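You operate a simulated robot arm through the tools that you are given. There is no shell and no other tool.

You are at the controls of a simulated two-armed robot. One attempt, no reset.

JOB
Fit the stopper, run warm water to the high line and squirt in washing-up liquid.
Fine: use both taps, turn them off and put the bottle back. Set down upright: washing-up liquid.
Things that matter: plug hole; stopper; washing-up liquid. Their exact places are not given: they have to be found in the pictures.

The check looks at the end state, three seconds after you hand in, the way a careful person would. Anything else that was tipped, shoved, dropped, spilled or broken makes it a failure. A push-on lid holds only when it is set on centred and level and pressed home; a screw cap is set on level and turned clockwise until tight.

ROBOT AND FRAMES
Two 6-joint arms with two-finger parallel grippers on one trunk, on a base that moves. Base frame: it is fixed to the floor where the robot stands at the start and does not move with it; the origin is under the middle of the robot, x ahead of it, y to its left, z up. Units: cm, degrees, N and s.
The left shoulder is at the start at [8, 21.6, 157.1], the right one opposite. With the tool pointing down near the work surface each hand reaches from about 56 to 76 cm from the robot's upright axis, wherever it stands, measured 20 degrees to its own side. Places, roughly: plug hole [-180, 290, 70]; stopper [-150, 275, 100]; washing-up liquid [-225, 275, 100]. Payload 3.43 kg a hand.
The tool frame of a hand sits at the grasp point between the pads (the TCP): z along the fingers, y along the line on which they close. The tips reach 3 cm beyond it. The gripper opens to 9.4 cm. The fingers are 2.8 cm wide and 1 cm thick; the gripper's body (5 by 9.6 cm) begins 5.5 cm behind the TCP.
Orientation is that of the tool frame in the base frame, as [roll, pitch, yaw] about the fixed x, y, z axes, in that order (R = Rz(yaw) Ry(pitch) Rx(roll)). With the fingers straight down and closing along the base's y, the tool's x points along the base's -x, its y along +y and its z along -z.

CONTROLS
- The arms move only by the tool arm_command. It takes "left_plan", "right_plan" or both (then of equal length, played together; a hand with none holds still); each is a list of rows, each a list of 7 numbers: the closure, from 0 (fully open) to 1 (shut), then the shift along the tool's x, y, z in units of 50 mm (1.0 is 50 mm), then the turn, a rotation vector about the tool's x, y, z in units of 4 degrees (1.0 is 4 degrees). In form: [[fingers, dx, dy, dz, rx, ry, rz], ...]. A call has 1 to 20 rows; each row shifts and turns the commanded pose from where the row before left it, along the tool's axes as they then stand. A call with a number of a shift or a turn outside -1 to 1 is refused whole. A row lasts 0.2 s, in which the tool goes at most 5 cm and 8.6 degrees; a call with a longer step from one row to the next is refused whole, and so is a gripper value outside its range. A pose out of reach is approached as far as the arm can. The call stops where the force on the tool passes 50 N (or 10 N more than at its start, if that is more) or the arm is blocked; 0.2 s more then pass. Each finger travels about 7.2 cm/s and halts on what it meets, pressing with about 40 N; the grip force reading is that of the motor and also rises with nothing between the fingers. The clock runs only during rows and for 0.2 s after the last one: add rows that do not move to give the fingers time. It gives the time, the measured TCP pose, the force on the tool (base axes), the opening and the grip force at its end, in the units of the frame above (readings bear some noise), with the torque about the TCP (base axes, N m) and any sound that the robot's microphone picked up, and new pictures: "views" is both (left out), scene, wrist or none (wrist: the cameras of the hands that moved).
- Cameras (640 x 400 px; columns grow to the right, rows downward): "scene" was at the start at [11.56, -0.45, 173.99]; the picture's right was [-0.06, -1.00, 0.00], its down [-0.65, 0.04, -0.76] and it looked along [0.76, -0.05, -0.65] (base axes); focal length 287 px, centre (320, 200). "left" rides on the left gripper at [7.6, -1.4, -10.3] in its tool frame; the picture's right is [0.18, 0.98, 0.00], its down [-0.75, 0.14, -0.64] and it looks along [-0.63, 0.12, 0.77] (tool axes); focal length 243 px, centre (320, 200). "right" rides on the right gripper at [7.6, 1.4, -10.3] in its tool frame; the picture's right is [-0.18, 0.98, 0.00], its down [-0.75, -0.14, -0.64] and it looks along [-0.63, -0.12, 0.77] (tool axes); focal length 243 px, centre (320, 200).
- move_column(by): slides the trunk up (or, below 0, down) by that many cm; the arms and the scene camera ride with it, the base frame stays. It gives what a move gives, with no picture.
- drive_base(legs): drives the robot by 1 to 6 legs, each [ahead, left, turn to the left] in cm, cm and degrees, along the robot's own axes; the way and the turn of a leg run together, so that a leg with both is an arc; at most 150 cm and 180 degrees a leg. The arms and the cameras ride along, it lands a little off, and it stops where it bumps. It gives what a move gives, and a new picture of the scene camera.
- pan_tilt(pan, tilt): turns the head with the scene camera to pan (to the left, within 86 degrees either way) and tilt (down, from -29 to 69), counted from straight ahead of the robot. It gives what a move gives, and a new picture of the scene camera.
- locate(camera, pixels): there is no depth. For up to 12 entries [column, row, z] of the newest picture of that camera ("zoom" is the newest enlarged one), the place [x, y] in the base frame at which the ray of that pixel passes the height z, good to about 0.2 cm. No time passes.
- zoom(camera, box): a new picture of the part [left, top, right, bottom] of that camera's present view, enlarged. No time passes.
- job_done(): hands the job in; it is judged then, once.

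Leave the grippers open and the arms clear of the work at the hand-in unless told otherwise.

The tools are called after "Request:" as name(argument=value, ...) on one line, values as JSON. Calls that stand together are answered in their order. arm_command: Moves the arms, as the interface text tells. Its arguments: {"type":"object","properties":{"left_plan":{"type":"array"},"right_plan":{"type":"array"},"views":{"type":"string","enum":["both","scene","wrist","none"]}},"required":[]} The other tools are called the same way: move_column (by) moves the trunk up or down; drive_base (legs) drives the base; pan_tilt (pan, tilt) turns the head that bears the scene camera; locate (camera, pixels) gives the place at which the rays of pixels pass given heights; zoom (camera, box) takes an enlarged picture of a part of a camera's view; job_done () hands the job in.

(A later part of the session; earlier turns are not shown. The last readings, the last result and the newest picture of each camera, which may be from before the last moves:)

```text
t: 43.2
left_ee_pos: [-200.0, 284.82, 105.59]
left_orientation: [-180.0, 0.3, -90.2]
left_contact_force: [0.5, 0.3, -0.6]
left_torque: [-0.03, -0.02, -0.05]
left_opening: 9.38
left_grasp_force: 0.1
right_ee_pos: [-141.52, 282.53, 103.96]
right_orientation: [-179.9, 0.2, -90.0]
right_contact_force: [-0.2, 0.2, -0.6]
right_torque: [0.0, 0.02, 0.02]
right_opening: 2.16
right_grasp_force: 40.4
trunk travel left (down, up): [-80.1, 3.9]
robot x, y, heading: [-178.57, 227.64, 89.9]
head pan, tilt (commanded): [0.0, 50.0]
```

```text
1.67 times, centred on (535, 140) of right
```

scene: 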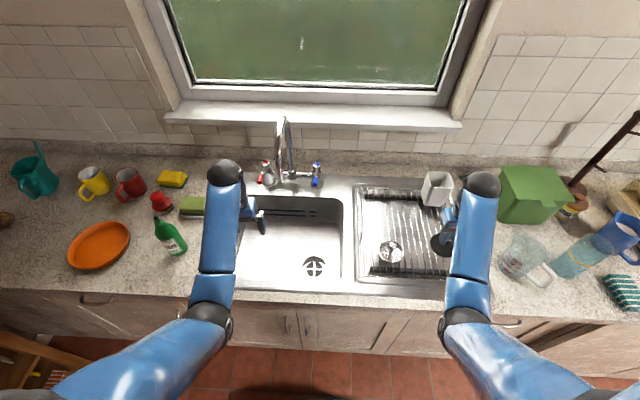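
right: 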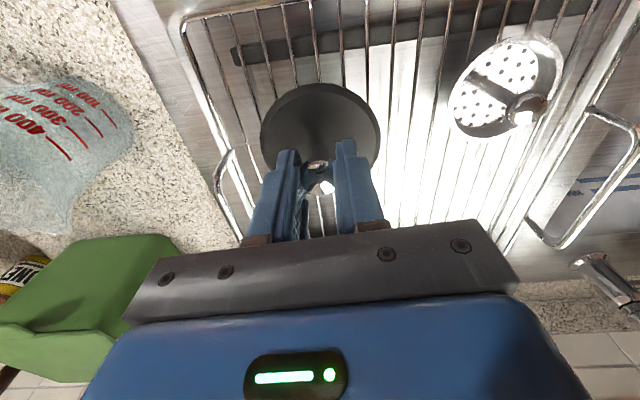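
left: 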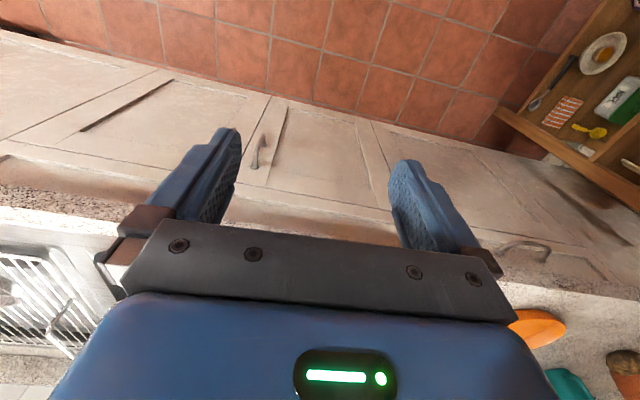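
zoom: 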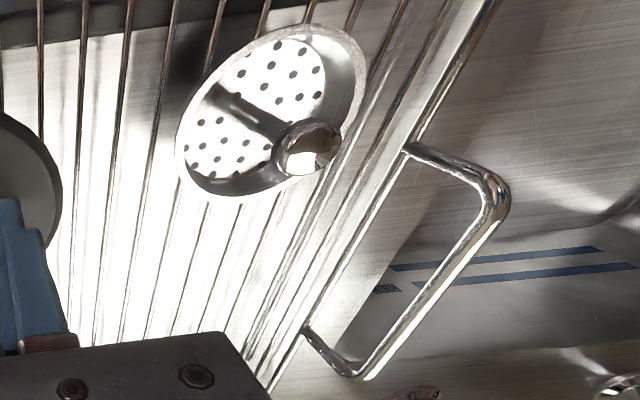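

Request:
locate(camera="zoom", pixels=[[498, 195, 95], [498, 195, 100], [355, 372, 95], [355, 372, 100], [408, 150, 93], [305, 330, 93], [308, 145, 95], [308, 145, 98]])

Request:
zoom(camera="scene", box=[345, 175, 457, 285])

Request:
locate(camera="zoom", pixels=[[177, 207, 95], [177, 207, 100], [170, 255, 95], [170, 255, 100], [169, 90, 95], [166, 128, 95], [290, 255, 95], [290, 255, 98]])

```text
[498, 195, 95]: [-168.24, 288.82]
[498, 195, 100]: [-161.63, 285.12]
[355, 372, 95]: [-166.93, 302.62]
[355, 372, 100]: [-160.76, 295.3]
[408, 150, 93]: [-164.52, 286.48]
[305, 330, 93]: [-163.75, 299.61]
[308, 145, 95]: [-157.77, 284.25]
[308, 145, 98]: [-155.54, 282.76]
```

```text
3.64 times, centred on (401, 230) of scene
```

zoom: 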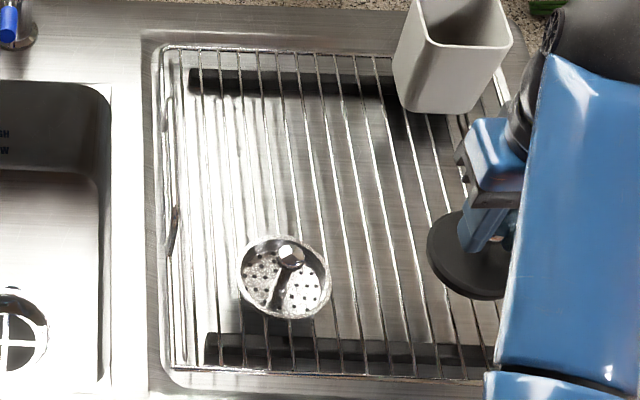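

```text
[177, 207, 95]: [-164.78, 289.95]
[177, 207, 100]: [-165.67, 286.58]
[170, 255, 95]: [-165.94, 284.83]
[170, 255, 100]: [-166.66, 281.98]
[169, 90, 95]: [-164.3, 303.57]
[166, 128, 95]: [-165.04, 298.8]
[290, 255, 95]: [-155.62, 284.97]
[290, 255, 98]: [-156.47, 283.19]
```

The strainer knob tops out at ≈98.2 at (−156,284) and the rack handle at ≈98 near (−165,287–300). I raise the trunk 3.8 cm so the stopper's underside, at about 101.5, clears both.

Request:
move_column(by=3.8)

```text
t: 44.0
left_ee_pos: [-200.04, 284.78, 109.29]
left_orientation: [180.0, 0.2, -90.2]
left_contact_force: [0.3, 0.2, -0.6]
left_torque: [0.03, 0.0, 0.0]
left_opening: 9.4
left_grasp_force: 0.0
right_ee_pos: [-141.51, 282.46, 107.85]
right_orientation: [-179.9, 0.2, -90.0]
right_contact_force: [0.1, -0.5, -1.3]
right_torque: [0.03, -0.05, -0.02]
right_opening: 2.14
right_grasp_force: 39.8
trunk travel left (down, up): [-83.9, 0.1]
robot x, y, heading: [-178.44, 227.67, 90.0]
head pan, tilt (commanded): [0.0, 50.0]
```

Raised. Before moving over the basin, I check where the spout is relative to the hand's path.

Request:
zoom(camera="scene", box=[232, 105, 344, 205])

Request:
zoom(camera="left", box=[0, 0, 640, 400])

```text
4.00 times, centred on (288, 155) of scene
```

zoom: 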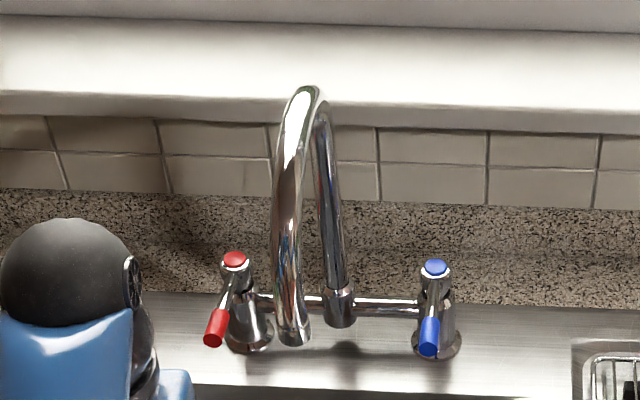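

```text
1.00 times, centred on (320, 200) of left (not enlarged: the box is as wide or as high as the picture)
```

zoom: 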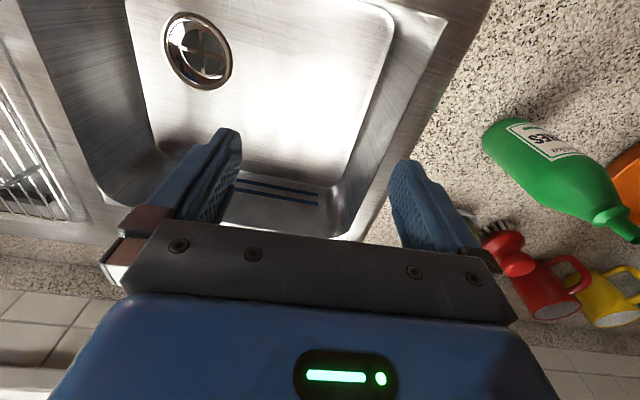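

Request:
locate(camera="left", pixels=[[198, 50, 68], [198, 50, 72], [198, 50, 76], [166, 50, 72], [232, 50, 72], [198, 13, 72], [200, 89, 72]])

Request:
zoom(camera="scene", box=[232, 105, 344, 205])

Request:
locate(camera="zoom", pixels=[[292, 338, 105], [292, 338, 110], [292, 338, 115], [235, 262, 100], [214, 338, 100], [435, 268, 100], [428, 348, 100], [248, 348, 91], [436, 355, 91], [300, 95, 125]])

Request:
zoom(camera="scene", box=[282, 240, 346, 280])

```text
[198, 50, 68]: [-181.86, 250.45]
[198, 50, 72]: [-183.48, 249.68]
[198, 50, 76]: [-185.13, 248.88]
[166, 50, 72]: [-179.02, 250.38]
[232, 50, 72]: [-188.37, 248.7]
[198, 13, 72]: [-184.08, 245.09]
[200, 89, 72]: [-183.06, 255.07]
```

```text
4.00 times, centred on (288, 155) of scene
```

zoom: 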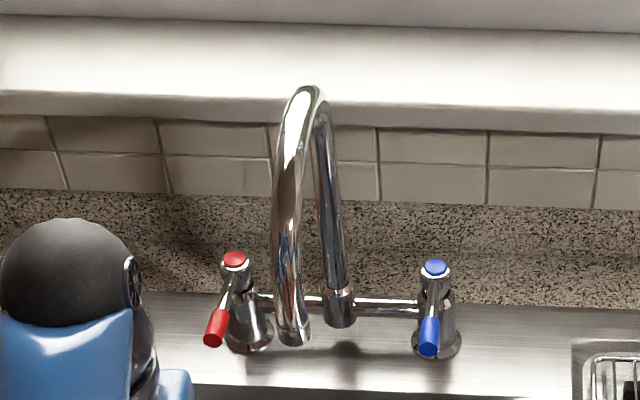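

```text
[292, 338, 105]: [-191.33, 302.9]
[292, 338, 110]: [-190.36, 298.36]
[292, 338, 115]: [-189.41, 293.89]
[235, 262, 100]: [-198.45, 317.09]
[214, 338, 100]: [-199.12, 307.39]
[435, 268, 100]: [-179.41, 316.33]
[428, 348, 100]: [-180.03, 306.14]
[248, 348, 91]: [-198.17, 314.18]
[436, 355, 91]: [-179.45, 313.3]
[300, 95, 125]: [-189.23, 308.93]
```

```text
10.00 times, centred on (314, 260) of scene
```

zoom: 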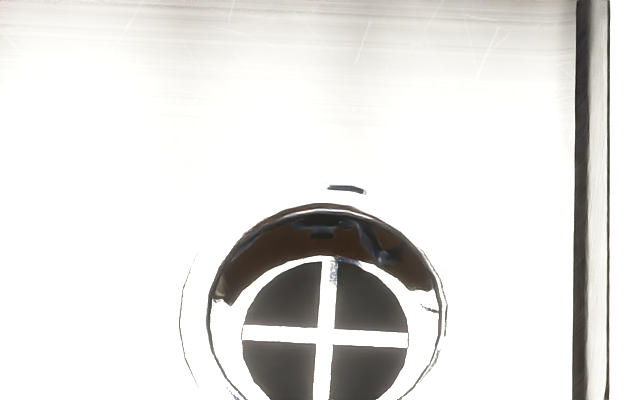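

The spout outlet works out at ≈(−190, 297, 111), clear of the path. The left locate used an old picture, so I take a fresh left zoom of the plug hole and locate in that.

Request:
zoom(camera="left", box=[130, 0, 270, 100])

```text
4.00 times, centred on (200, 50) of left
```

zoom: 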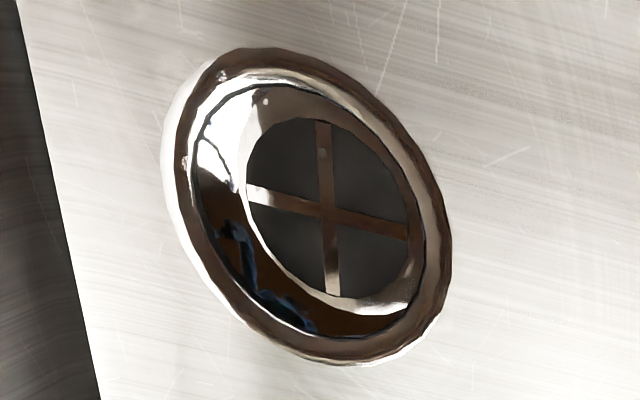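

Request:
locate(camera="zoom", pixels=[[308, 206, 66], [308, 206, 70], [308, 206, 74], [308, 206, 78], [165, 170, 70], [452, 260, 70], [327, 210, 66], [327, 210, 70]])

Request:
zoom(camera="scene", box=[274, 245, 354, 295])

```text
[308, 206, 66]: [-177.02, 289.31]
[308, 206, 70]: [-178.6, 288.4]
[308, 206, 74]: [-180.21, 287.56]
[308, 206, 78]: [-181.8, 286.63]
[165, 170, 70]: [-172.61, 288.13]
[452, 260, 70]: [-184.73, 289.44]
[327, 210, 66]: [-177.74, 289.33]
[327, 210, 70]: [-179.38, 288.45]
```

```text
8.00 times, centred on (314, 270) of scene
```

zoom: 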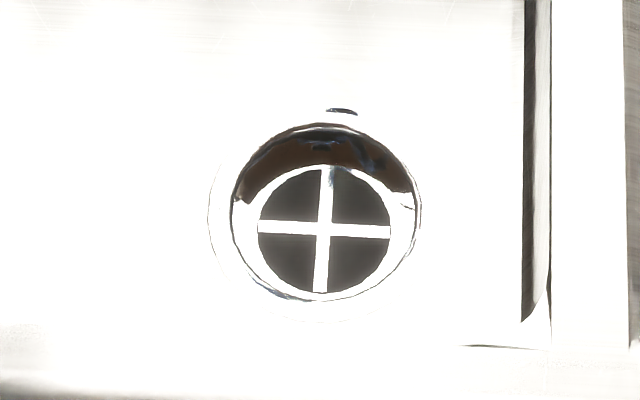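

Request:
locate(camera="zoom", pixels=[[325, 211, 66], [325, 211, 70], [325, 211, 74], [325, 211, 78], [231, 211, 74], [420, 211, 74], [325, 122, 74], [325, 300, 74], [324, 230, 70], [324, 230, 66]])

```text
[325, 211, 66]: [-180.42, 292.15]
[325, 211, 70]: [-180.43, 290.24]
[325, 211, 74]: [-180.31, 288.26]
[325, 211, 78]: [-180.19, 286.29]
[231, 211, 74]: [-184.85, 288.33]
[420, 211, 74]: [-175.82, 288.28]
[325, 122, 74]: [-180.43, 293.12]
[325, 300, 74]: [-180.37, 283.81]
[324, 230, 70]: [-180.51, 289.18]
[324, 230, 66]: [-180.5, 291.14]
```

The hole's opening is centred at ≈(−180.35, 287.8) with its rim at z≈74.5 and about 9.1 cm wide. The stopper disc is about 7.9 cm and sits inside the recess. I carry the stopper over the basin at this height.

Request:
arm_command(right_plan=[[1, 0, 0.4, 0, 0, 0, 0], [1, 0, 0.77, 0, 0, 0, 0], [1, -0.12, 0.77, 0, 0, 0, 0], [1, -0.12, 0.77, 0, 0, 0, 0], [1, -0.12, 0.77, 0, 0, 0, 0], [1, -0.12, 0.77, 0, 0, 0, 0], [1, -0.12, 0.77, 0, 0, 0, 0], [1, -0.12, 0.77, 0, 0, 0, 0], [1, -0.12, 0.77, 0, 0, 0, 0], [1, -0.12, 0.77, 0, 0, 0, 0], [1, -0.12, 0.4, 0, 0, 0, 0], [1, 0, 0, 0, 0, 0, 0]], views="both")

```text
t: 46.6
left_ee_pos: [-200.11, 284.72, 109.36]
left_orientation: [-180.0, 0.3, -90.1]
left_contact_force: [0.4, -0.3, 0.3]
left_torque: [0.0, -0.01, 0.0]
left_opening: 9.4
left_grasp_force: 0.0
right_ee_pos: [-180.03, 288.01, 107.81]
right_orientation: [-179.9, 0.1, -90.1]
right_contact_force: [0.0, 0.2, -0.9]
right_torque: [-0.03, 0.02, 0.0]
right_opening: 2.11
right_grasp_force: 40.4
trunk travel left (down, up): [-83.9, 0.1]
robot x, y, heading: [-178.5, 227.3, 89.7]
head pan, tilt (commanded): [0.0, 50.0]
```

scene: 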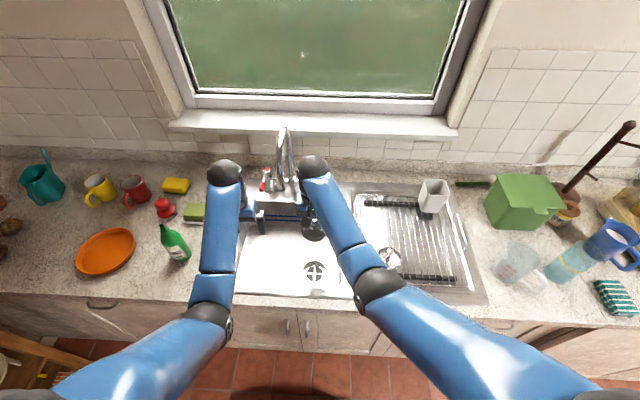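
right: 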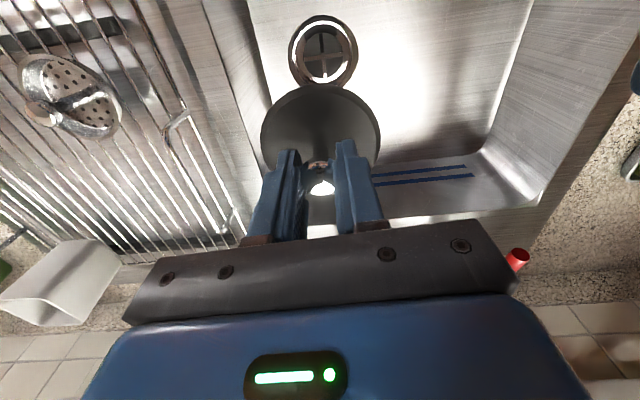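

The hand is over the basin at (−180.0, 288.0), and the right camera sees the hole at (323,50). I check its centre with this view as well.

Request:
zoom(camera="right", box=[270, 0, 380, 100])

Request:
locate(camera="right", pixels=[[323, 50, 72], [323, 50, 74.5], [323, 50, 77]])

```text
4.00 times, centred on (325, 50) of right
```

zoom: 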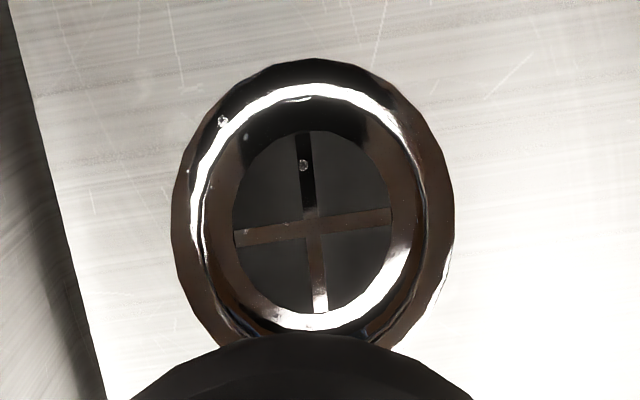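

```text
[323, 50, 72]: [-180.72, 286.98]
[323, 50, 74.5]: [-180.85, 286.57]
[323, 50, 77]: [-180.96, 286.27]
```

Request:
locate(camera="zoom", pixels=[[313, 207, 72], [313, 207, 74.5], [313, 207, 77], [172, 207, 74.5], [455, 207, 74.5], [313, 58, 74.5], [313, 215, 74.5], [200, 215, 74.5], [427, 215, 74.5], [313, 97, 74.5]])

```text
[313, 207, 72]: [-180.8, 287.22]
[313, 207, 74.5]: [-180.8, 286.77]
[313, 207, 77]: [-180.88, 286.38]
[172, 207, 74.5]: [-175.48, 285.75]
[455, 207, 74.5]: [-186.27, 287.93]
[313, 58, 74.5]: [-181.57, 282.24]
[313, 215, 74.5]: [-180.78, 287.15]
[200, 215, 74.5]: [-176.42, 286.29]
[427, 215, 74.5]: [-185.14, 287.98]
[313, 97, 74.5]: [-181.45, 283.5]
```

The estimates agree on a centre near (−180.6, 287.8). Before descending I check the clearance of the hand's camera side to the basin's front wall.

Request:
locate(camera="scene", pixels=[[300, 288, 91], [300, 293, 91], [250, 290, 91], [353, 297, 91], [340, 205, 91], [350, 180, 91], [236, 293, 91]])

Request:
zoom(camera="scene", box=[225, 180, 375, 305])

```text
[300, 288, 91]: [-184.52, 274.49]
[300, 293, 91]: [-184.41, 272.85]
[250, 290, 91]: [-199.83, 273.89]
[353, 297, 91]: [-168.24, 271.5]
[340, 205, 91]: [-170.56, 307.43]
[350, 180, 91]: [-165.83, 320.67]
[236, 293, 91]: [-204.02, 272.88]
```

```text
3.20 times, centred on (300, 242) of scene
```

zoom: 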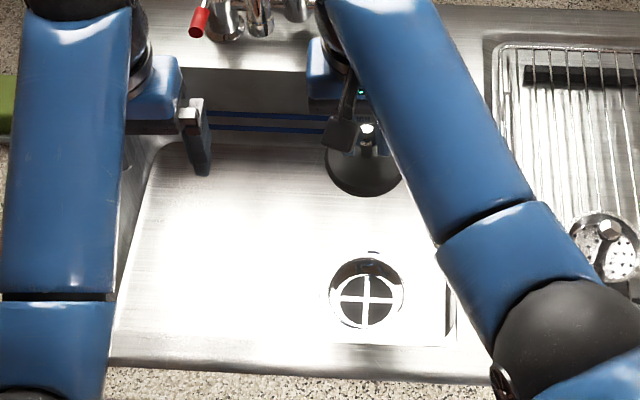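

The front wall is at y≈274.5 and the hand's camera rides at y≈280, so it fits. I shift slightly left and lower in stages, watching the forearm clearance.

Request:
arm_command(right_plan=[[1, 0.04, 0.1, 0.4, 0, 0, 0], [1, 0, 0, 0.6, 0, 0, 0], [1, 0, 0, 0.6, 0, 0, 0], [1, 0, 0, 0.6, 0, 0, 0], [1, 0, 0, 0.4, 0, 0, 0], [1, 0, 0, 0, 0, 0, 0]], views="both")

```text
t: 48.0
left_ee_pos: [-200.26, 284.77, 109.39]
left_orientation: [-180.0, 0.1, -90.2]
left_contact_force: [1.4, 0.5, 0.2]
left_torque: [0.01, 0.03, 0.01]
left_opening: 9.38
left_grasp_force: 0.1
right_ee_pos: [-180.6, 288.03, 94.73]
right_orientation: [-180.0, 0.2, -90.1]
right_contact_force: [-0.7, -0.7, 0.1]
right_torque: [0.0, -0.01, 0.0]
right_opening: 2.13
right_grasp_force: 40.2
trunk travel left (down, up): [-83.9, 0.1]
robot x, y, heading: [-178.65, 227.34, 89.8]
head pan, tilt (commanded): [0.0, 50.0]
```

scene: 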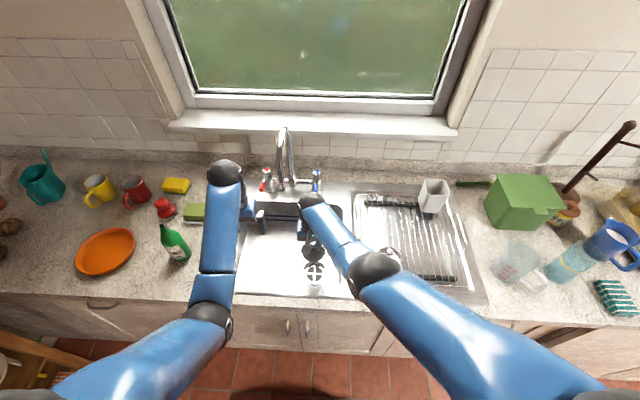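
right: 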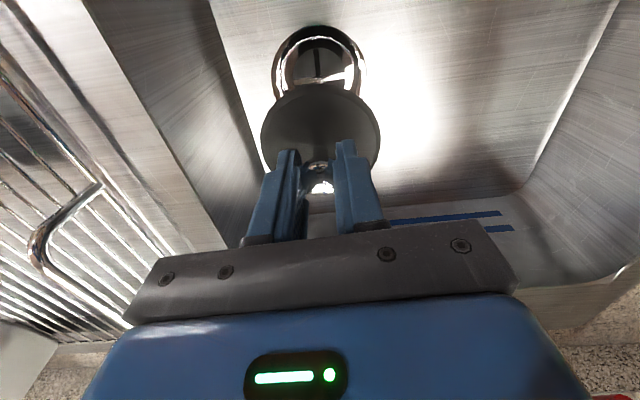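

The elbow stays high and the stopper lines up under the hand toward the hole. I lower another 8 cm.

Request:
arm_command(right_plan=[[1, 0, 0, 0.4, 0, 0, 0], [1, 0.02, 0, 0.6, 0, 0, 0], [1, 0.02, 0, 0.6, 0, 0, 0], [1, 0, 0, 0, 0, 0, 0]], views="both")

Request:
zoom(camera="scene", box=[264, 235, 364, 300])

Request:
zoom(camera="left", box=[100, 0, 300, 125])

```text
t: 49.0
left_ee_pos: [-200.0, 284.84, 109.32]
left_orientation: [-179.9, 0.2, -90.2]
left_contact_force: [0.3, 0.7, 1.0]
left_torque: [-0.02, 0.01, -0.02]
left_opening: 9.39
left_grasp_force: 0.1
right_ee_pos: [-179.35, 284.85, 88.55]
right_orientation: [-179.8, 0.2, -90.1]
right_contact_force: [0.3, -0.1, -0.3]
right_torque: [-0.01, 0.03, 0.0]
right_opening: 2.1
right_grasp_force: 39.4
right hand out of reach, approached as far as the arm can: row 2, 3
trunk travel left (down, up): [-83.9, 0.1]
robot x, y, heading: [-178.52, 227.62, 89.6]
head pan, tilt (commanded): [0.0, 50.0]
```

scene: 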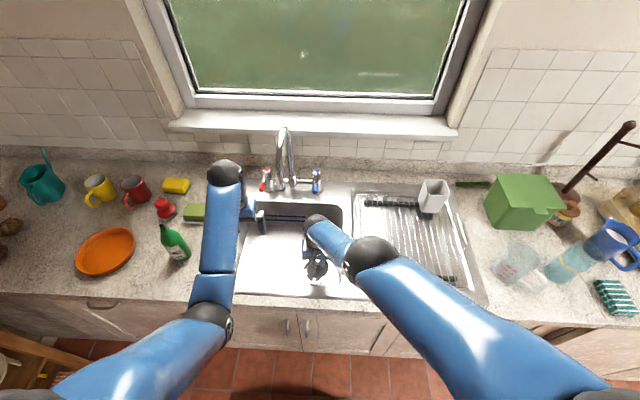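
right: 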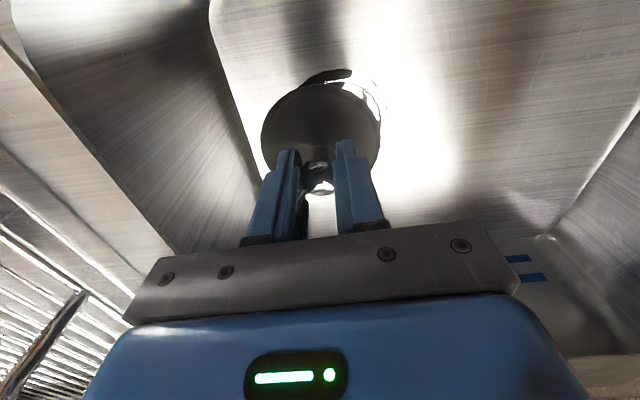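

```text
6.15 times, centred on (314, 268) of scene
```

zoom: 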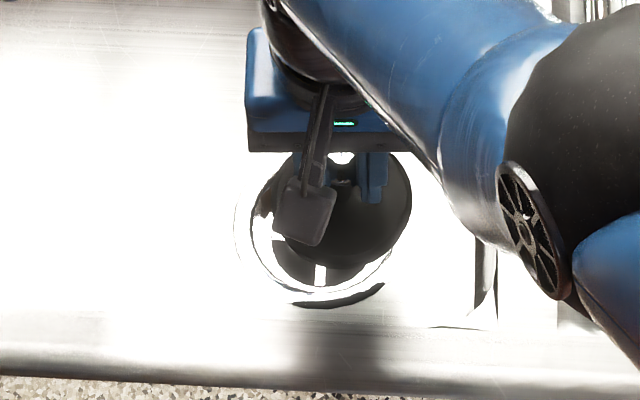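

```text
3.20 times, centred on (200, 62) of left
```

zoom: 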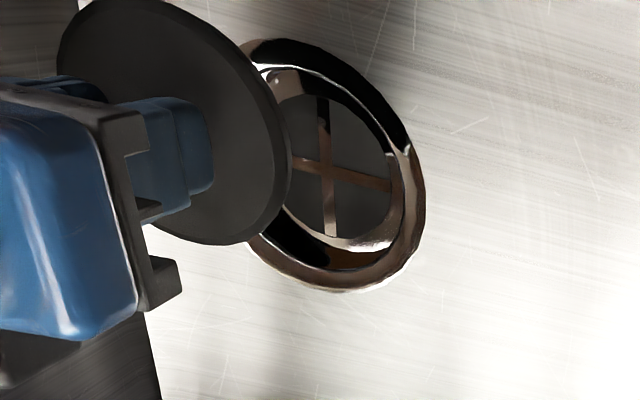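

The right arm ran out of reach at z 88.6, so the trunk must come down. I first lift the stopper back up and centre it over the hole, then lower the trunk.

Request:
arm_command(right_plan=[[1, 0, 0, -0.5, 0, 0, 0], [1, -0.2, 0.1, -0.6, 0, 0, 0], [1, -0.2, 0.1, -0.6, 0, 0, 0], [1, -0.2, 0.05, -0.5, 0, 0, 0], [1, 0, 0, 0, 0, 0, 0]], views="none")

Request:
move_column(by=-13)

```text
t: 50.2
left_ee_pos: [-200.03, 284.86, 109.38]
left_orientation: [180.0, 0.2, -90.2]
left_contact_force: [0.4, 0.0, 0.3]
left_torque: [0.0, -0.01, 0.0]
left_opening: 9.4
left_grasp_force: 0.1
right_ee_pos: [-181.79, 290.2, 98.22]
right_orientation: [-179.8, 0.2, -90.1]
right_contact_force: [1.4, 0.9, 0.1]
right_torque: [0.02, -0.02, 0.02]
right_opening: 2.11
right_grasp_force: 39.9
right hand out of reach, approached as far as the arm can: row 1, 2, 3, 4
trunk travel left (down, up): [-83.9, 0.1]
robot x, y, heading: [-178.48, 227.29, 89.7]
head pan, tilt (commanded): [0.0, 50.0]
```

```text
t: 51.8
left_ee_pos: [-200.09, 284.77, 96.32]
left_orientation: [-179.9, 0.2, -90.2]
left_contact_force: [-0.4, 0.4, 0.1]
left_torque: [0.01, 0.03, 0.05]
left_opening: 9.4
left_grasp_force: 0.0
right_ee_pos: [-181.95, 290.06, 85.2]
right_orientation: [-179.8, 0.2, -90.1]
right_contact_force: [0.0, 0.4, -0.8]
right_torque: [0.01, 0.01, -0.01]
right_opening: 2.09
right_grasp_force: 40.0
trunk travel left (down, up): [-70.9, 13.1]
robot x, y, heading: [-178.61, 227.28, 89.9]
head pan, tilt (commanded): [0.0, 50.0]
```

Now TCP is (−181.95, 290.06, 85.2). I shift to (−180.6, 287.9) at this height and look.

Request:
arm_command(right_plan=[[1, 0.22, -0.14, 0, 0, 0, 0], [1, 0.21, -0.13, 0, 0, 0, 0], [1, 0, 0, 0, 0, 0, 0]], views="both")

Request:
zoom(camera="scene", box=[250, 215, 370, 295])

Request:
zoom(camera="left", box=[0, 0, 320, 200])

```text
t: 52.6
left_ee_pos: [-200.05, 284.94, 96.32]
left_orientation: [180.0, 0.2, -90.1]
left_contact_force: [0.9, -0.2, 0.0]
left_torque: [0.01, -0.04, -0.02]
left_opening: 9.42
left_grasp_force: 0.0
right_ee_pos: [-181.29, 289.77, 84.01]
right_orientation: [-179.8, 0.0, -90.1]
right_contact_force: [-0.2, 0.2, -1.4]
right_torque: [-0.01, -0.01, 0.02]
right_opening: 2.1
right_grasp_force: 40.3
right hand out of reach, approached as far as the arm can: row 1, 2
trunk travel left (down, up): [-70.9, 13.1]
robot x, y, heading: [-178.15, 227.38, 89.7]
head pan, tilt (commanded): [0.0, 50.0]
```

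scene: 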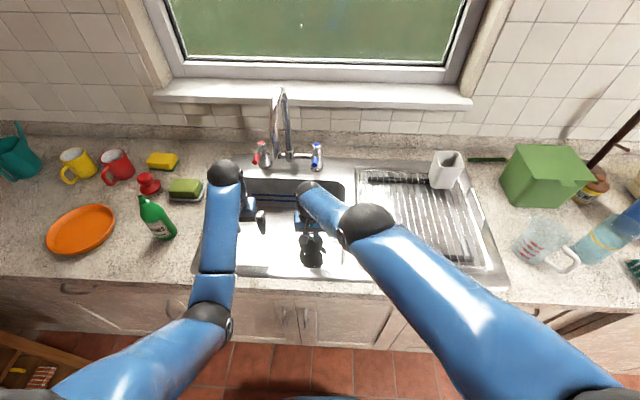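
right: 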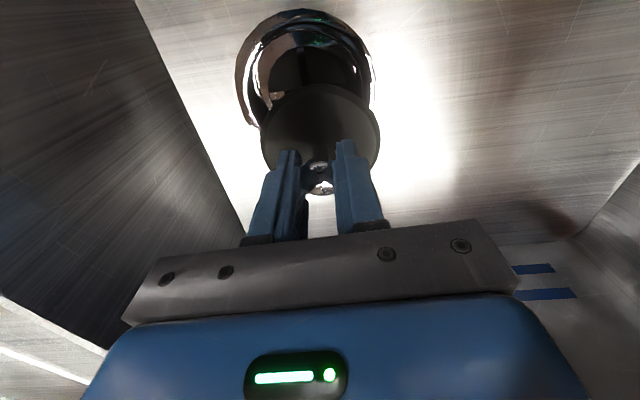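

```text
5.00 times, centred on (310, 255) of scene
```

zoom: 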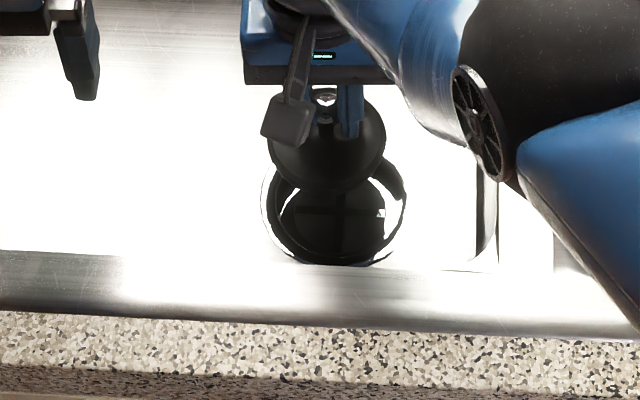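

```text
2.00 times, centred on (160, 100) of left
```

zoom: 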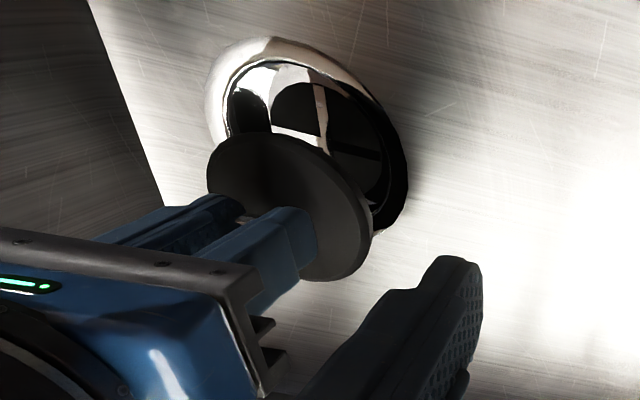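

The hand is at the inner edge of reach here (y 289.8, z 84.0). Going slightly lower should free it, so I move to (−180.6, 287.9, 82), which keeps the stopper's underside just above the flange at 74.5.

Request:
arm_command(right_plan=[[1, 0.1, 0, 0.2, 0, 0, 0], [1, 0.14, -0.07, 0.1, 0, 0, 0], [1, 0.14, -0.07, 0.1, 0, 0, 0], [1, 0, 0, 0, 0, 0, 0]], views="wrist")

Request:
zoom(camera="scene", box=[250, 215, 370, 295])

Request:
zoom(camera="left", box=[40, 0, 280, 150])

```text
t: 53.6
left_ee_pos: [-200.0, 284.73, 96.38]
left_orientation: [180.0, 0.2, -90.2]
left_contact_force: [-0.1, -0.1, 0.9]
left_torque: [0.02, -0.01, 0.03]
left_opening: 9.38
left_grasp_force: 0.1
right_ee_pos: [-180.84, 288.46, 81.8]
right_orientation: [-179.8, -0.2, -90.1]
right_contact_force: [0.2, 0.4, -0.7]
right_torque: [0.01, -0.03, 0.0]
right_opening: 2.14
right_grasp_force: 40.4
right hand out of reach, approached as far as the arm can: row 3
trunk travel left (down, up): [-70.9, 13.1]
robot x, y, heading: [-178.28, 227.46, 90.0]
head pan, tilt (commanded): [0.0, 50.0]
```

right: 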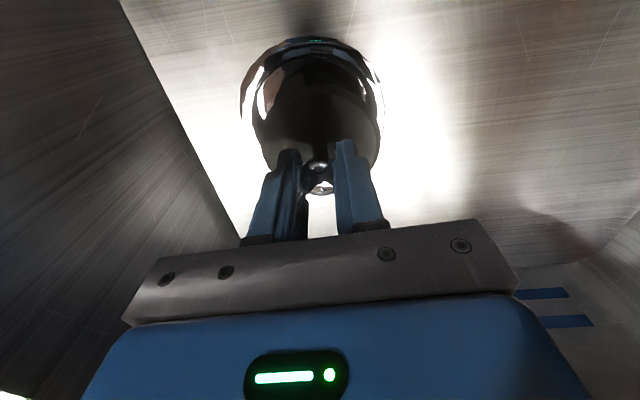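

```text
5.00 times, centred on (310, 255) of scene
```

zoom: 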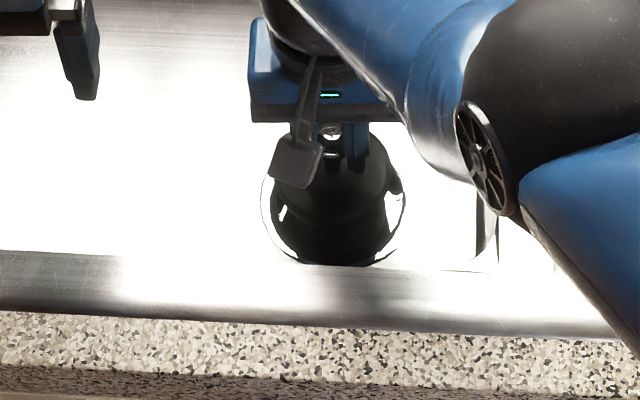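

```text
2.67 times, centred on (160, 75) of left
```

zoom: 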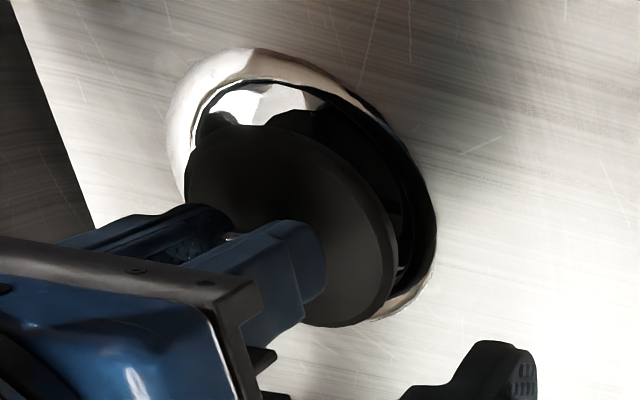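

The stopper is nearly over the opening; the left view shows it slightly beyond centre. I step down 1.5 cm while shifting 0.6 cm toward me.

Request:
arm_command(right_plan=[[1, 0.06, 0, 0.15, 0, 0, 0], [1, 0.06, -0.04, 0.15, 0, 0, 0], [1, 0, 0, 0, 0, 0, 0]], views="wrist")

Request:
zoom(camera="scene", box=[274, 235, 354, 285])

Request:
zoom(camera="left", box=[80, 0, 240, 100])

```text
t: 54.4
left_ee_pos: [-200.08, 284.88, 96.37]
left_orientation: [180.0, 0.1, -90.1]
left_contact_force: [-0.6, 0.1, -0.3]
left_torque: [0.03, 0.02, 0.01]
left_opening: 9.46
left_grasp_force: 0.1
right_ee_pos: [-180.76, 287.72, 80.34]
right_orientation: [-179.7, 0.2, -90.1]
right_contact_force: [0.5, -0.1, -0.2]
right_torque: [-0.02, -0.01, -0.03]
right_opening: 2.11
right_grasp_force: 40.5
trunk travel left (down, up): [-70.9, 13.1]
robot x, y, heading: [-178.51, 227.42, 90.0]
head pan, tilt (commanded): [0.0, 50.0]
```

right: 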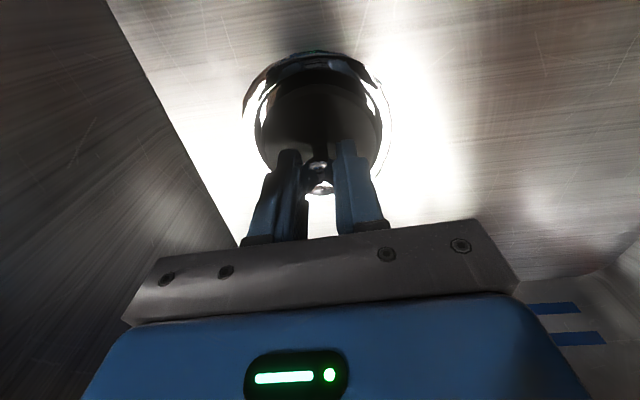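

```text
8.00 times, centred on (314, 260) of scene
```

zoom: 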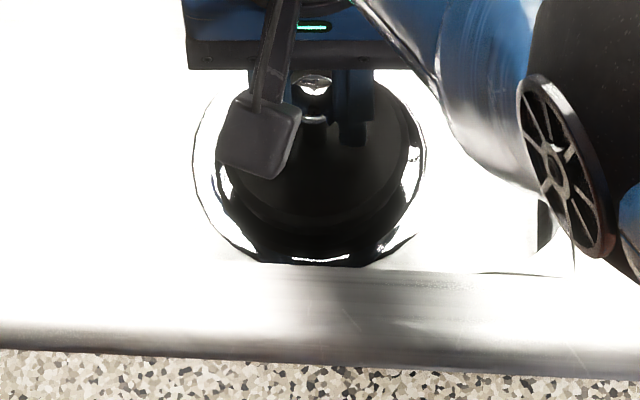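

```text
4.00 times, centred on (160, 50) of left
```

zoom: 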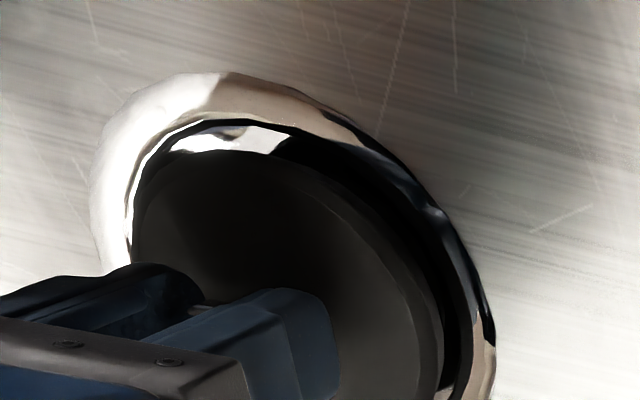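

The disc now sits concentric with the opening in both views. I lower slowly in small steps, watching the force.

Request:
arm_command(right_plan=[[1, 0, 0, 0.08, 0, 0, 0], [1, 0, 0, 0.08, 0, 0, 0], [1, 0, 0, 0.08, 0, 0, 0], [1, 0, 0, 0.08, 0, 0, 0], [1, 0, 0, 0, 0, 0, 0]], views="wrist")

Request:
zoom(camera="left", box=[80, 0, 240, 100])

```text
t: 55.6
left_ee_pos: [-199.96, 284.77, 96.27]
left_orientation: [-180.0, 0.2, -90.2]
left_contact_force: [0.7, -0.3, -0.4]
left_torque: [0.02, -0.02, -0.01]
left_opening: 9.4
left_grasp_force: 0.1
right_ee_pos: [-180.42, 287.41, 79.32]
right_orientation: [-179.9, 0.2, -90.2]
right_contact_force: [0.2, 7.3, 5.3]
right_torque: [0.11, -0.04, 0.06]
right_opening: 2.08
right_grasp_force: 39.6
right hand out of reach, approached as far as the arm can: row 2, 4
trunk travel left (down, up): [-70.9, 13.1]
robot x, y, heading: [-178.27, 227.79, 89.9]
head pan, tilt (commanded): [0.0, 50.0]
```

right: 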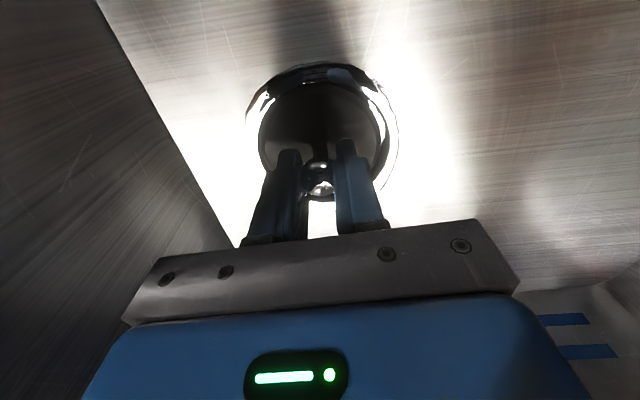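

```text
4.00 times, centred on (160, 50) of left
```

zoom: 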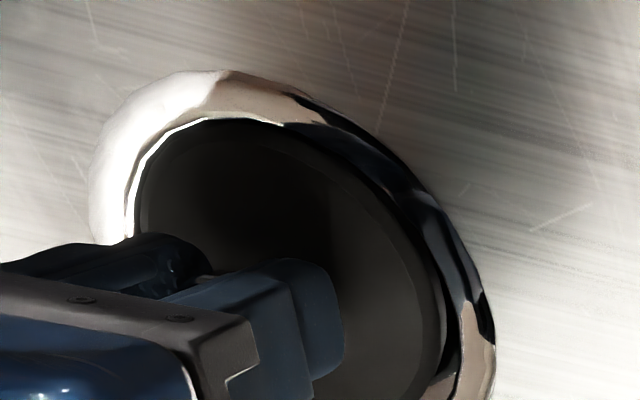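

There's light contact on the side nearest me (7 N in +y, 5 N up), so the recess centre is a touch farther away. I shift 0.4 cm away from me, then lower with the trunk in small steps, since the arm is at its reach limit.

Request:
arm_command(right_plan=[[1, -0.08, 0.02, 0, 0, 0, 0], [1, 0, 0, 0, 0, 0, 0]], views="none")

Request:
move_column(by=-0.5)

```text
t: 56.2
left_ee_pos: [-200.13, 284.79, 96.29]
left_orientation: [179.9, 0.0, -90.1]
left_contact_force: [0.7, -0.3, -0.7]
left_torque: [-0.02, -0.02, -0.01]
left_opening: 9.4
left_grasp_force: 0.1
right_ee_pos: [-180.34, 287.57, 79.36]
right_orientation: [-179.8, 0.0, -90.2]
right_contact_force: [-1.4, 5.6, -3.6]
right_torque: [0.4, 0.1, -0.06]
right_opening: 2.09
right_grasp_force: 39.6
right hand out of reach, approached as far as the arm can: row 1
trunk travel left (down, up): [-70.9, 13.1]
robot x, y, heading: [-178.37, 227.16, 90.0]
head pan, tilt (commanded): [0.0, 50.0]
```

```text
t: 56.8
left_ee_pos: [-199.93, 284.72, 95.72]
left_orientation: [-180.0, 0.2, -90.3]
left_contact_force: [0.8, 1.0, -0.5]
left_torque: [0.02, 0.0, -0.01]
left_opening: 9.42
left_grasp_force: 0.0
right_ee_pos: [-180.36, 287.46, 79.04]
right_orientation: [-179.8, 0.1, -90.1]
right_contact_force: [-0.3, 4.7, 3.3]
right_torque: [0.03, 0.04, 0.03]
right_opening: 2.12
right_grasp_force: 39.9
trunk travel left (down, up): [-70.4, 13.6]
robot x, y, heading: [-178.33, 227.46, 89.5]
head pan, tilt (commanded): [0.0, 50.0]
```

Still a light +y force. With the slack gained I shift away from me again by 0.5 cm.

Request:
arm_command(right_plan=[[1, -0.1, 0, 0, 0, 0, 0], [1, 0, 0, 0, 0, 0, 0]], views="none")

Request:
move_column(by=-0.5)

Request:
zoom(camera="left", box=[80, 0, 240, 100])

Request:
zoom(camera="scene", box=[274, 235, 354, 285])

```text
t: 57.4
left_ee_pos: [-200.06, 284.7, 95.75]
left_orientation: [179.9, 0.1, -90.1]
left_contact_force: [0.3, 0.1, 0.4]
left_torque: [-0.04, 0.03, 0.0]
left_opening: 9.39
left_grasp_force: 0.0
right_ee_pos: [-180.24, 287.49, 79.16]
right_orientation: [-179.8, 0.0, -90.2]
right_contact_force: [-3.4, -0.9, -1.3]
right_torque: [-0.01, 0.17, -0.04]
right_opening: 2.11
right_grasp_force: 39.9
right hand out of reach, approached as far as the arm can: row 1
trunk travel left (down, up): [-70.4, 13.6]
robot x, y, heading: [-178.61, 227.54, 89.9]
head pan, tilt (commanded): [0.0, 50.0]
```

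```text
t: 57.9
left_ee_pos: [-200.04, 284.85, 95.32]
left_orientation: [180.0, 0.2, -90.2]
left_contact_force: [-0.1, -0.5, -0.1]
left_torque: [0.01, -0.01, 0.04]
left_opening: 9.39
left_grasp_force: 0.1
right_ee_pos: [-180.26, 287.69, 78.53]
right_orientation: [-179.8, 0.1, -90.0]
right_contact_force: [-1.8, 0.2, -1.0]
right_torque: [0.07, 0.09, 0.01]
right_opening: 2.11
right_grasp_force: 40.2
trunk travel left (down, up): [-69.9, 14.1]
robot x, y, heading: [-178.68, 227.3, 89.9]
head pan, tilt (commanded): [0.0, 50.0]
```

```text
4.00 times, centred on (160, 50) of left
```

zoom: 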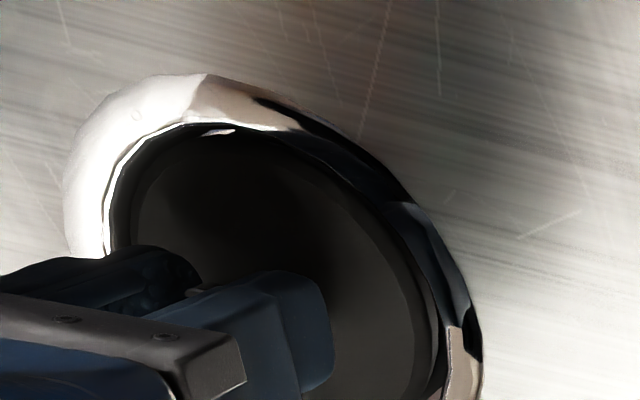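

```text
8.00 times, centred on (314, 260) of scene
```

zoom: 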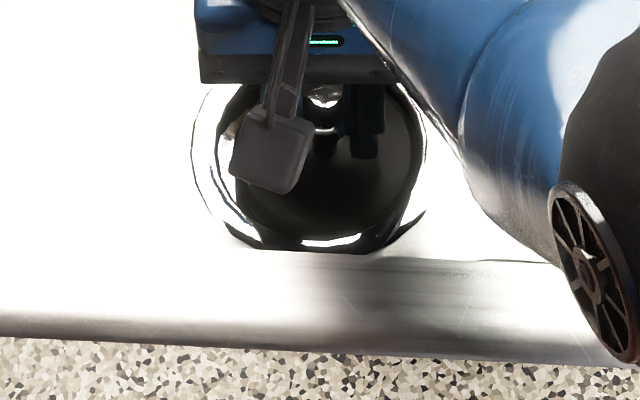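

The forces have eased and the disc is inside the opening. I continue down with the trunk in 0.5 cm steps.

Request:
move_column(by=-0.5)

Request:
move_column(by=-0.5)

```text
t: 58.5
left_ee_pos: [-199.99, 284.62, 95.09]
left_orientation: [179.9, 0.3, -90.2]
left_contact_force: [0.1, 0.0, 0.4]
left_torque: [-0.01, -0.02, -0.03]
left_opening: 9.4
left_grasp_force: 0.0
right_ee_pos: [-180.3, 287.74, 78.62]
right_orientation: [-179.9, 0.4, -90.1]
right_contact_force: [3.3, -3.1, 29.4]
right_torque: [-0.63, -0.16, 0.09]
right_opening: 2.11
right_grasp_force: 40.3
trunk travel left (down, up): [-69.4, 14.6]
robot x, y, heading: [-178.56, 227.46, 89.8]
head pan, tilt (commanded): [0.0, 50.0]
```

```text
t: 58.9
left_ee_pos: [-199.89, 284.48, 94.66]
left_orientation: [179.8, 0.4, -90.2]
left_contact_force: [0.0, -0.2, -0.1]
left_torque: [0.0, 0.02, 0.05]
left_opening: 9.41
left_grasp_force: 0.1
right_ee_pos: [-180.2, 287.71, 78.58]
right_orientation: [-180.0, 0.7, -90.3]
right_contact_force: [6.7, -21.9, 30.3]
right_torque: [-0.42, 0.03, 0.14]
right_opening: 2.09
right_grasp_force: 40.0
trunk travel left (down, up): [-69.0, 15.0]
robot x, y, heading: [-178.85, 227.07, 89.7]
head pan, tilt (commanded): [0.0, 50.0]
stopped: the force on the tool passed its limit at 50 N (the readings are from after the stop); the commanded pose is now the measured one
```

The stopper has bottomed out at TCP z 78.6, with the disc top level with the rim at ≈74.5, and took more than 50 N of downward push. I release it, rise a few centimetres and inspect.

Request:
arm_command(right_plan=[[0.6, 0, 0, 0, 0, 0, 0], [0.4, 0, 0, 0, 0, 0, 0], [0.4, 0, 0, 0, 0, 0, 0], [0.4, 0, 0, -0.1, 0, 0, 0], [0.4, 0, 0, -0.2, 0, 0, 0], [0.4, 0, 0, -0.3, 0, 0, 0], [0.4, 0, 0, 0, 0, 0, 0]], views="both")

```text
t: 60.5
left_ee_pos: [-199.94, 284.81, 94.5]
left_orientation: [-180.0, 0.2, -90.2]
left_contact_force: [-0.2, 0.7, 0.4]
left_torque: [0.03, -0.01, 0.02]
left_opening: 9.39
left_grasp_force: 0.1
right_ee_pos: [-180.28, 288.05, 81.05]
right_orientation: [-180.0, 0.5, -90.2]
right_contact_force: [0.0, 0.1, -0.1]
right_torque: [0.0, 0.0, 0.05]
right_opening: 5.64
right_grasp_force: 0.1
trunk travel left (down, up): [-69.0, 15.0]
robot x, y, heading: [-178.38, 227.37, 89.9]
head pan, tilt (commanded): [0.0, 50.0]
```

scene: 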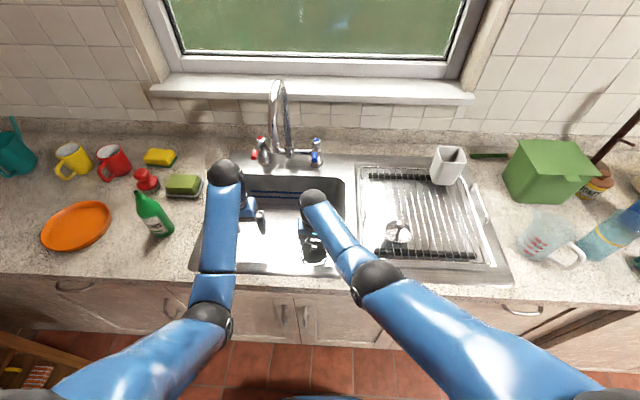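
right: 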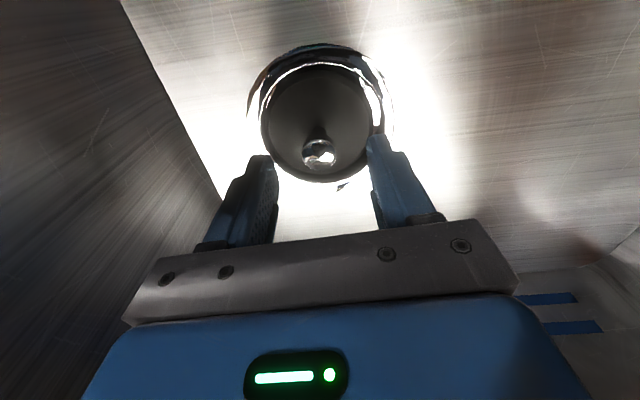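

Released, and the stopper sits in the hole. I zoom in to check it is centred and level.

Request:
zoom(camera="left", box=[60, 0, 300, 150])

Request:
zoom(camera="right", box=[220, 30, 420, 200])

Request:
zoom(camera="scene", box=[274, 225, 354, 275])

```text
2.67 times, centred on (180, 75) of left
```

zoom: 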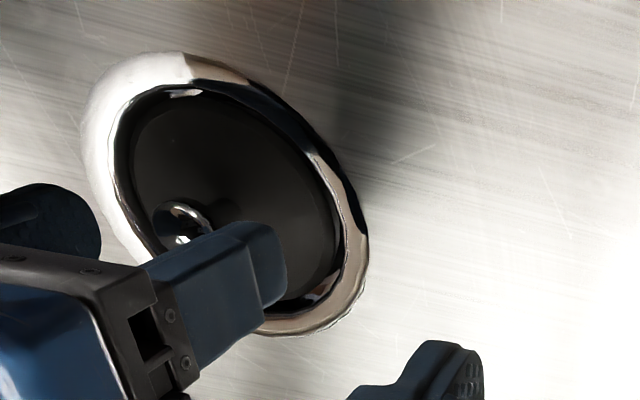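

```text
2.35 times, centred on (320, 115) of right
```

zoom: 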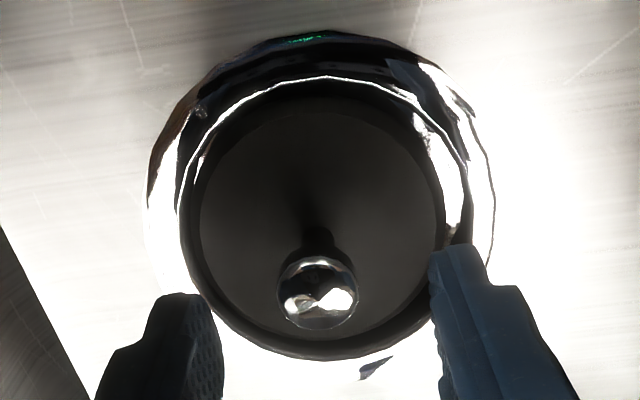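

```text
8.00 times, centred on (314, 250) of scene
```

zoom: 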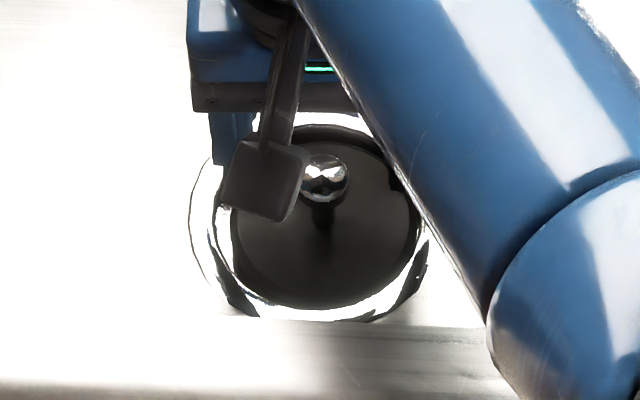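

It looks level and inside the recess. To be certain it is home, I'll press on the knob with closed fingers: the trunk goes up 2.3 cm so the tips are above the knob, then I close and press.

Request:
move_column(by=2.3)

Request:
arm_command(right_plan=[[1, 0.04, 0, 0, 0, 0, 0], [1, 0, 0, 0, 0, 0, 0], [1, 0, 0, 0, 0, 0, 0], [1, 0, 0, 0, 0, 0, 0]], views="wrist")

```text
t: 61.2
left_ee_pos: [-200.11, 284.74, 96.67]
left_orientation: [180.0, 0.2, -90.3]
left_contact_force: [0.0, -0.9, 0.2]
left_torque: [-0.01, 0.01, 0.01]
left_opening: 9.4
left_grasp_force: 0.1
right_ee_pos: [-180.35, 287.97, 83.43]
right_orientation: [-180.0, 0.7, -90.2]
right_contact_force: [-0.1, 0.2, 0.7]
right_torque: [0.02, -0.01, 0.0]
right_opening: 5.63
right_grasp_force: 0.0
trunk travel left (down, up): [-71.3, 12.7]
robot x, y, heading: [-178.7, 227.18, 89.8]
head pan, tilt (commanded): [0.0, 50.0]
```

```text
t: 62.2
left_ee_pos: [-200.02, 284.84, 96.61]
left_orientation: [180.0, 0.3, -90.1]
left_contact_force: [0.3, 0.0, -0.5]
left_torque: [-0.01, -0.03, -0.02]
left_opening: 9.41
left_grasp_force: 0.1
right_ee_pos: [-180.26, 287.74, 83.4]
right_orientation: [179.9, 0.6, -90.2]
right_contact_force: [-0.2, 1.5, -0.6]
right_torque: [0.0, 0.0, 0.0]
right_opening: 0.01
right_grasp_force: 32.8
trunk travel left (down, up): [-71.3, 12.7]
robot x, y, heading: [-178.7, 227.14, 89.8]
head pan, tilt (commanded): [0.0, 50.0]
```

right: 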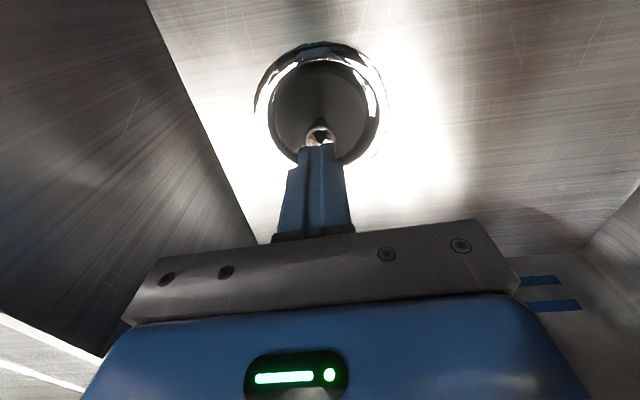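

The closed tips are right over the knob. I press down with the trunk in steps.

Request:
move_column(by=-1.2)

Request:
move_column(by=-0.8)

```text
t: 62.8
left_ee_pos: [-200.03, 284.65, 95.52]
left_orientation: [180.0, 0.2, -90.2]
left_contact_force: [0.1, 0.5, -0.3]
left_torque: [-0.02, 0.07, 0.01]
left_opening: 9.39
left_grasp_force: 0.0
right_ee_pos: [-180.39, 287.68, 82.12]
right_orientation: [180.0, 0.7, -90.2]
right_contact_force: [0.0, 0.0, 0.2]
right_torque: [0.0, -0.02, -0.01]
right_opening: 0.01
right_grasp_force: 33.1
trunk travel left (down, up): [-70.1, 13.9]
robot x, y, heading: [-178.41, 227.43, 89.7]
head pan, tilt (commanded): [0.0, 50.0]
```

```text
t: 63.4
left_ee_pos: [-199.99, 284.64, 94.69]
left_orientation: [-180.0, 0.2, -90.1]
left_contact_force: [0.2, -0.2, 0.1]
left_torque: [0.0, 0.0, 0.01]
left_opening: 9.44
left_grasp_force: 0.0
right_ee_pos: [-180.36, 287.74, 81.19]
right_orientation: [-179.9, 0.6, -90.2]
right_contact_force: [-0.6, 0.3, 0.5]
right_torque: [0.0, 0.02, -0.01]
right_opening: 0.0
right_grasp_force: 33.3
trunk travel left (down, up): [-69.3, 14.7]
robot x, y, heading: [-178.6, 227.57, 89.8]
head pan, tilt (commanded): [0.0, 50.0]
```

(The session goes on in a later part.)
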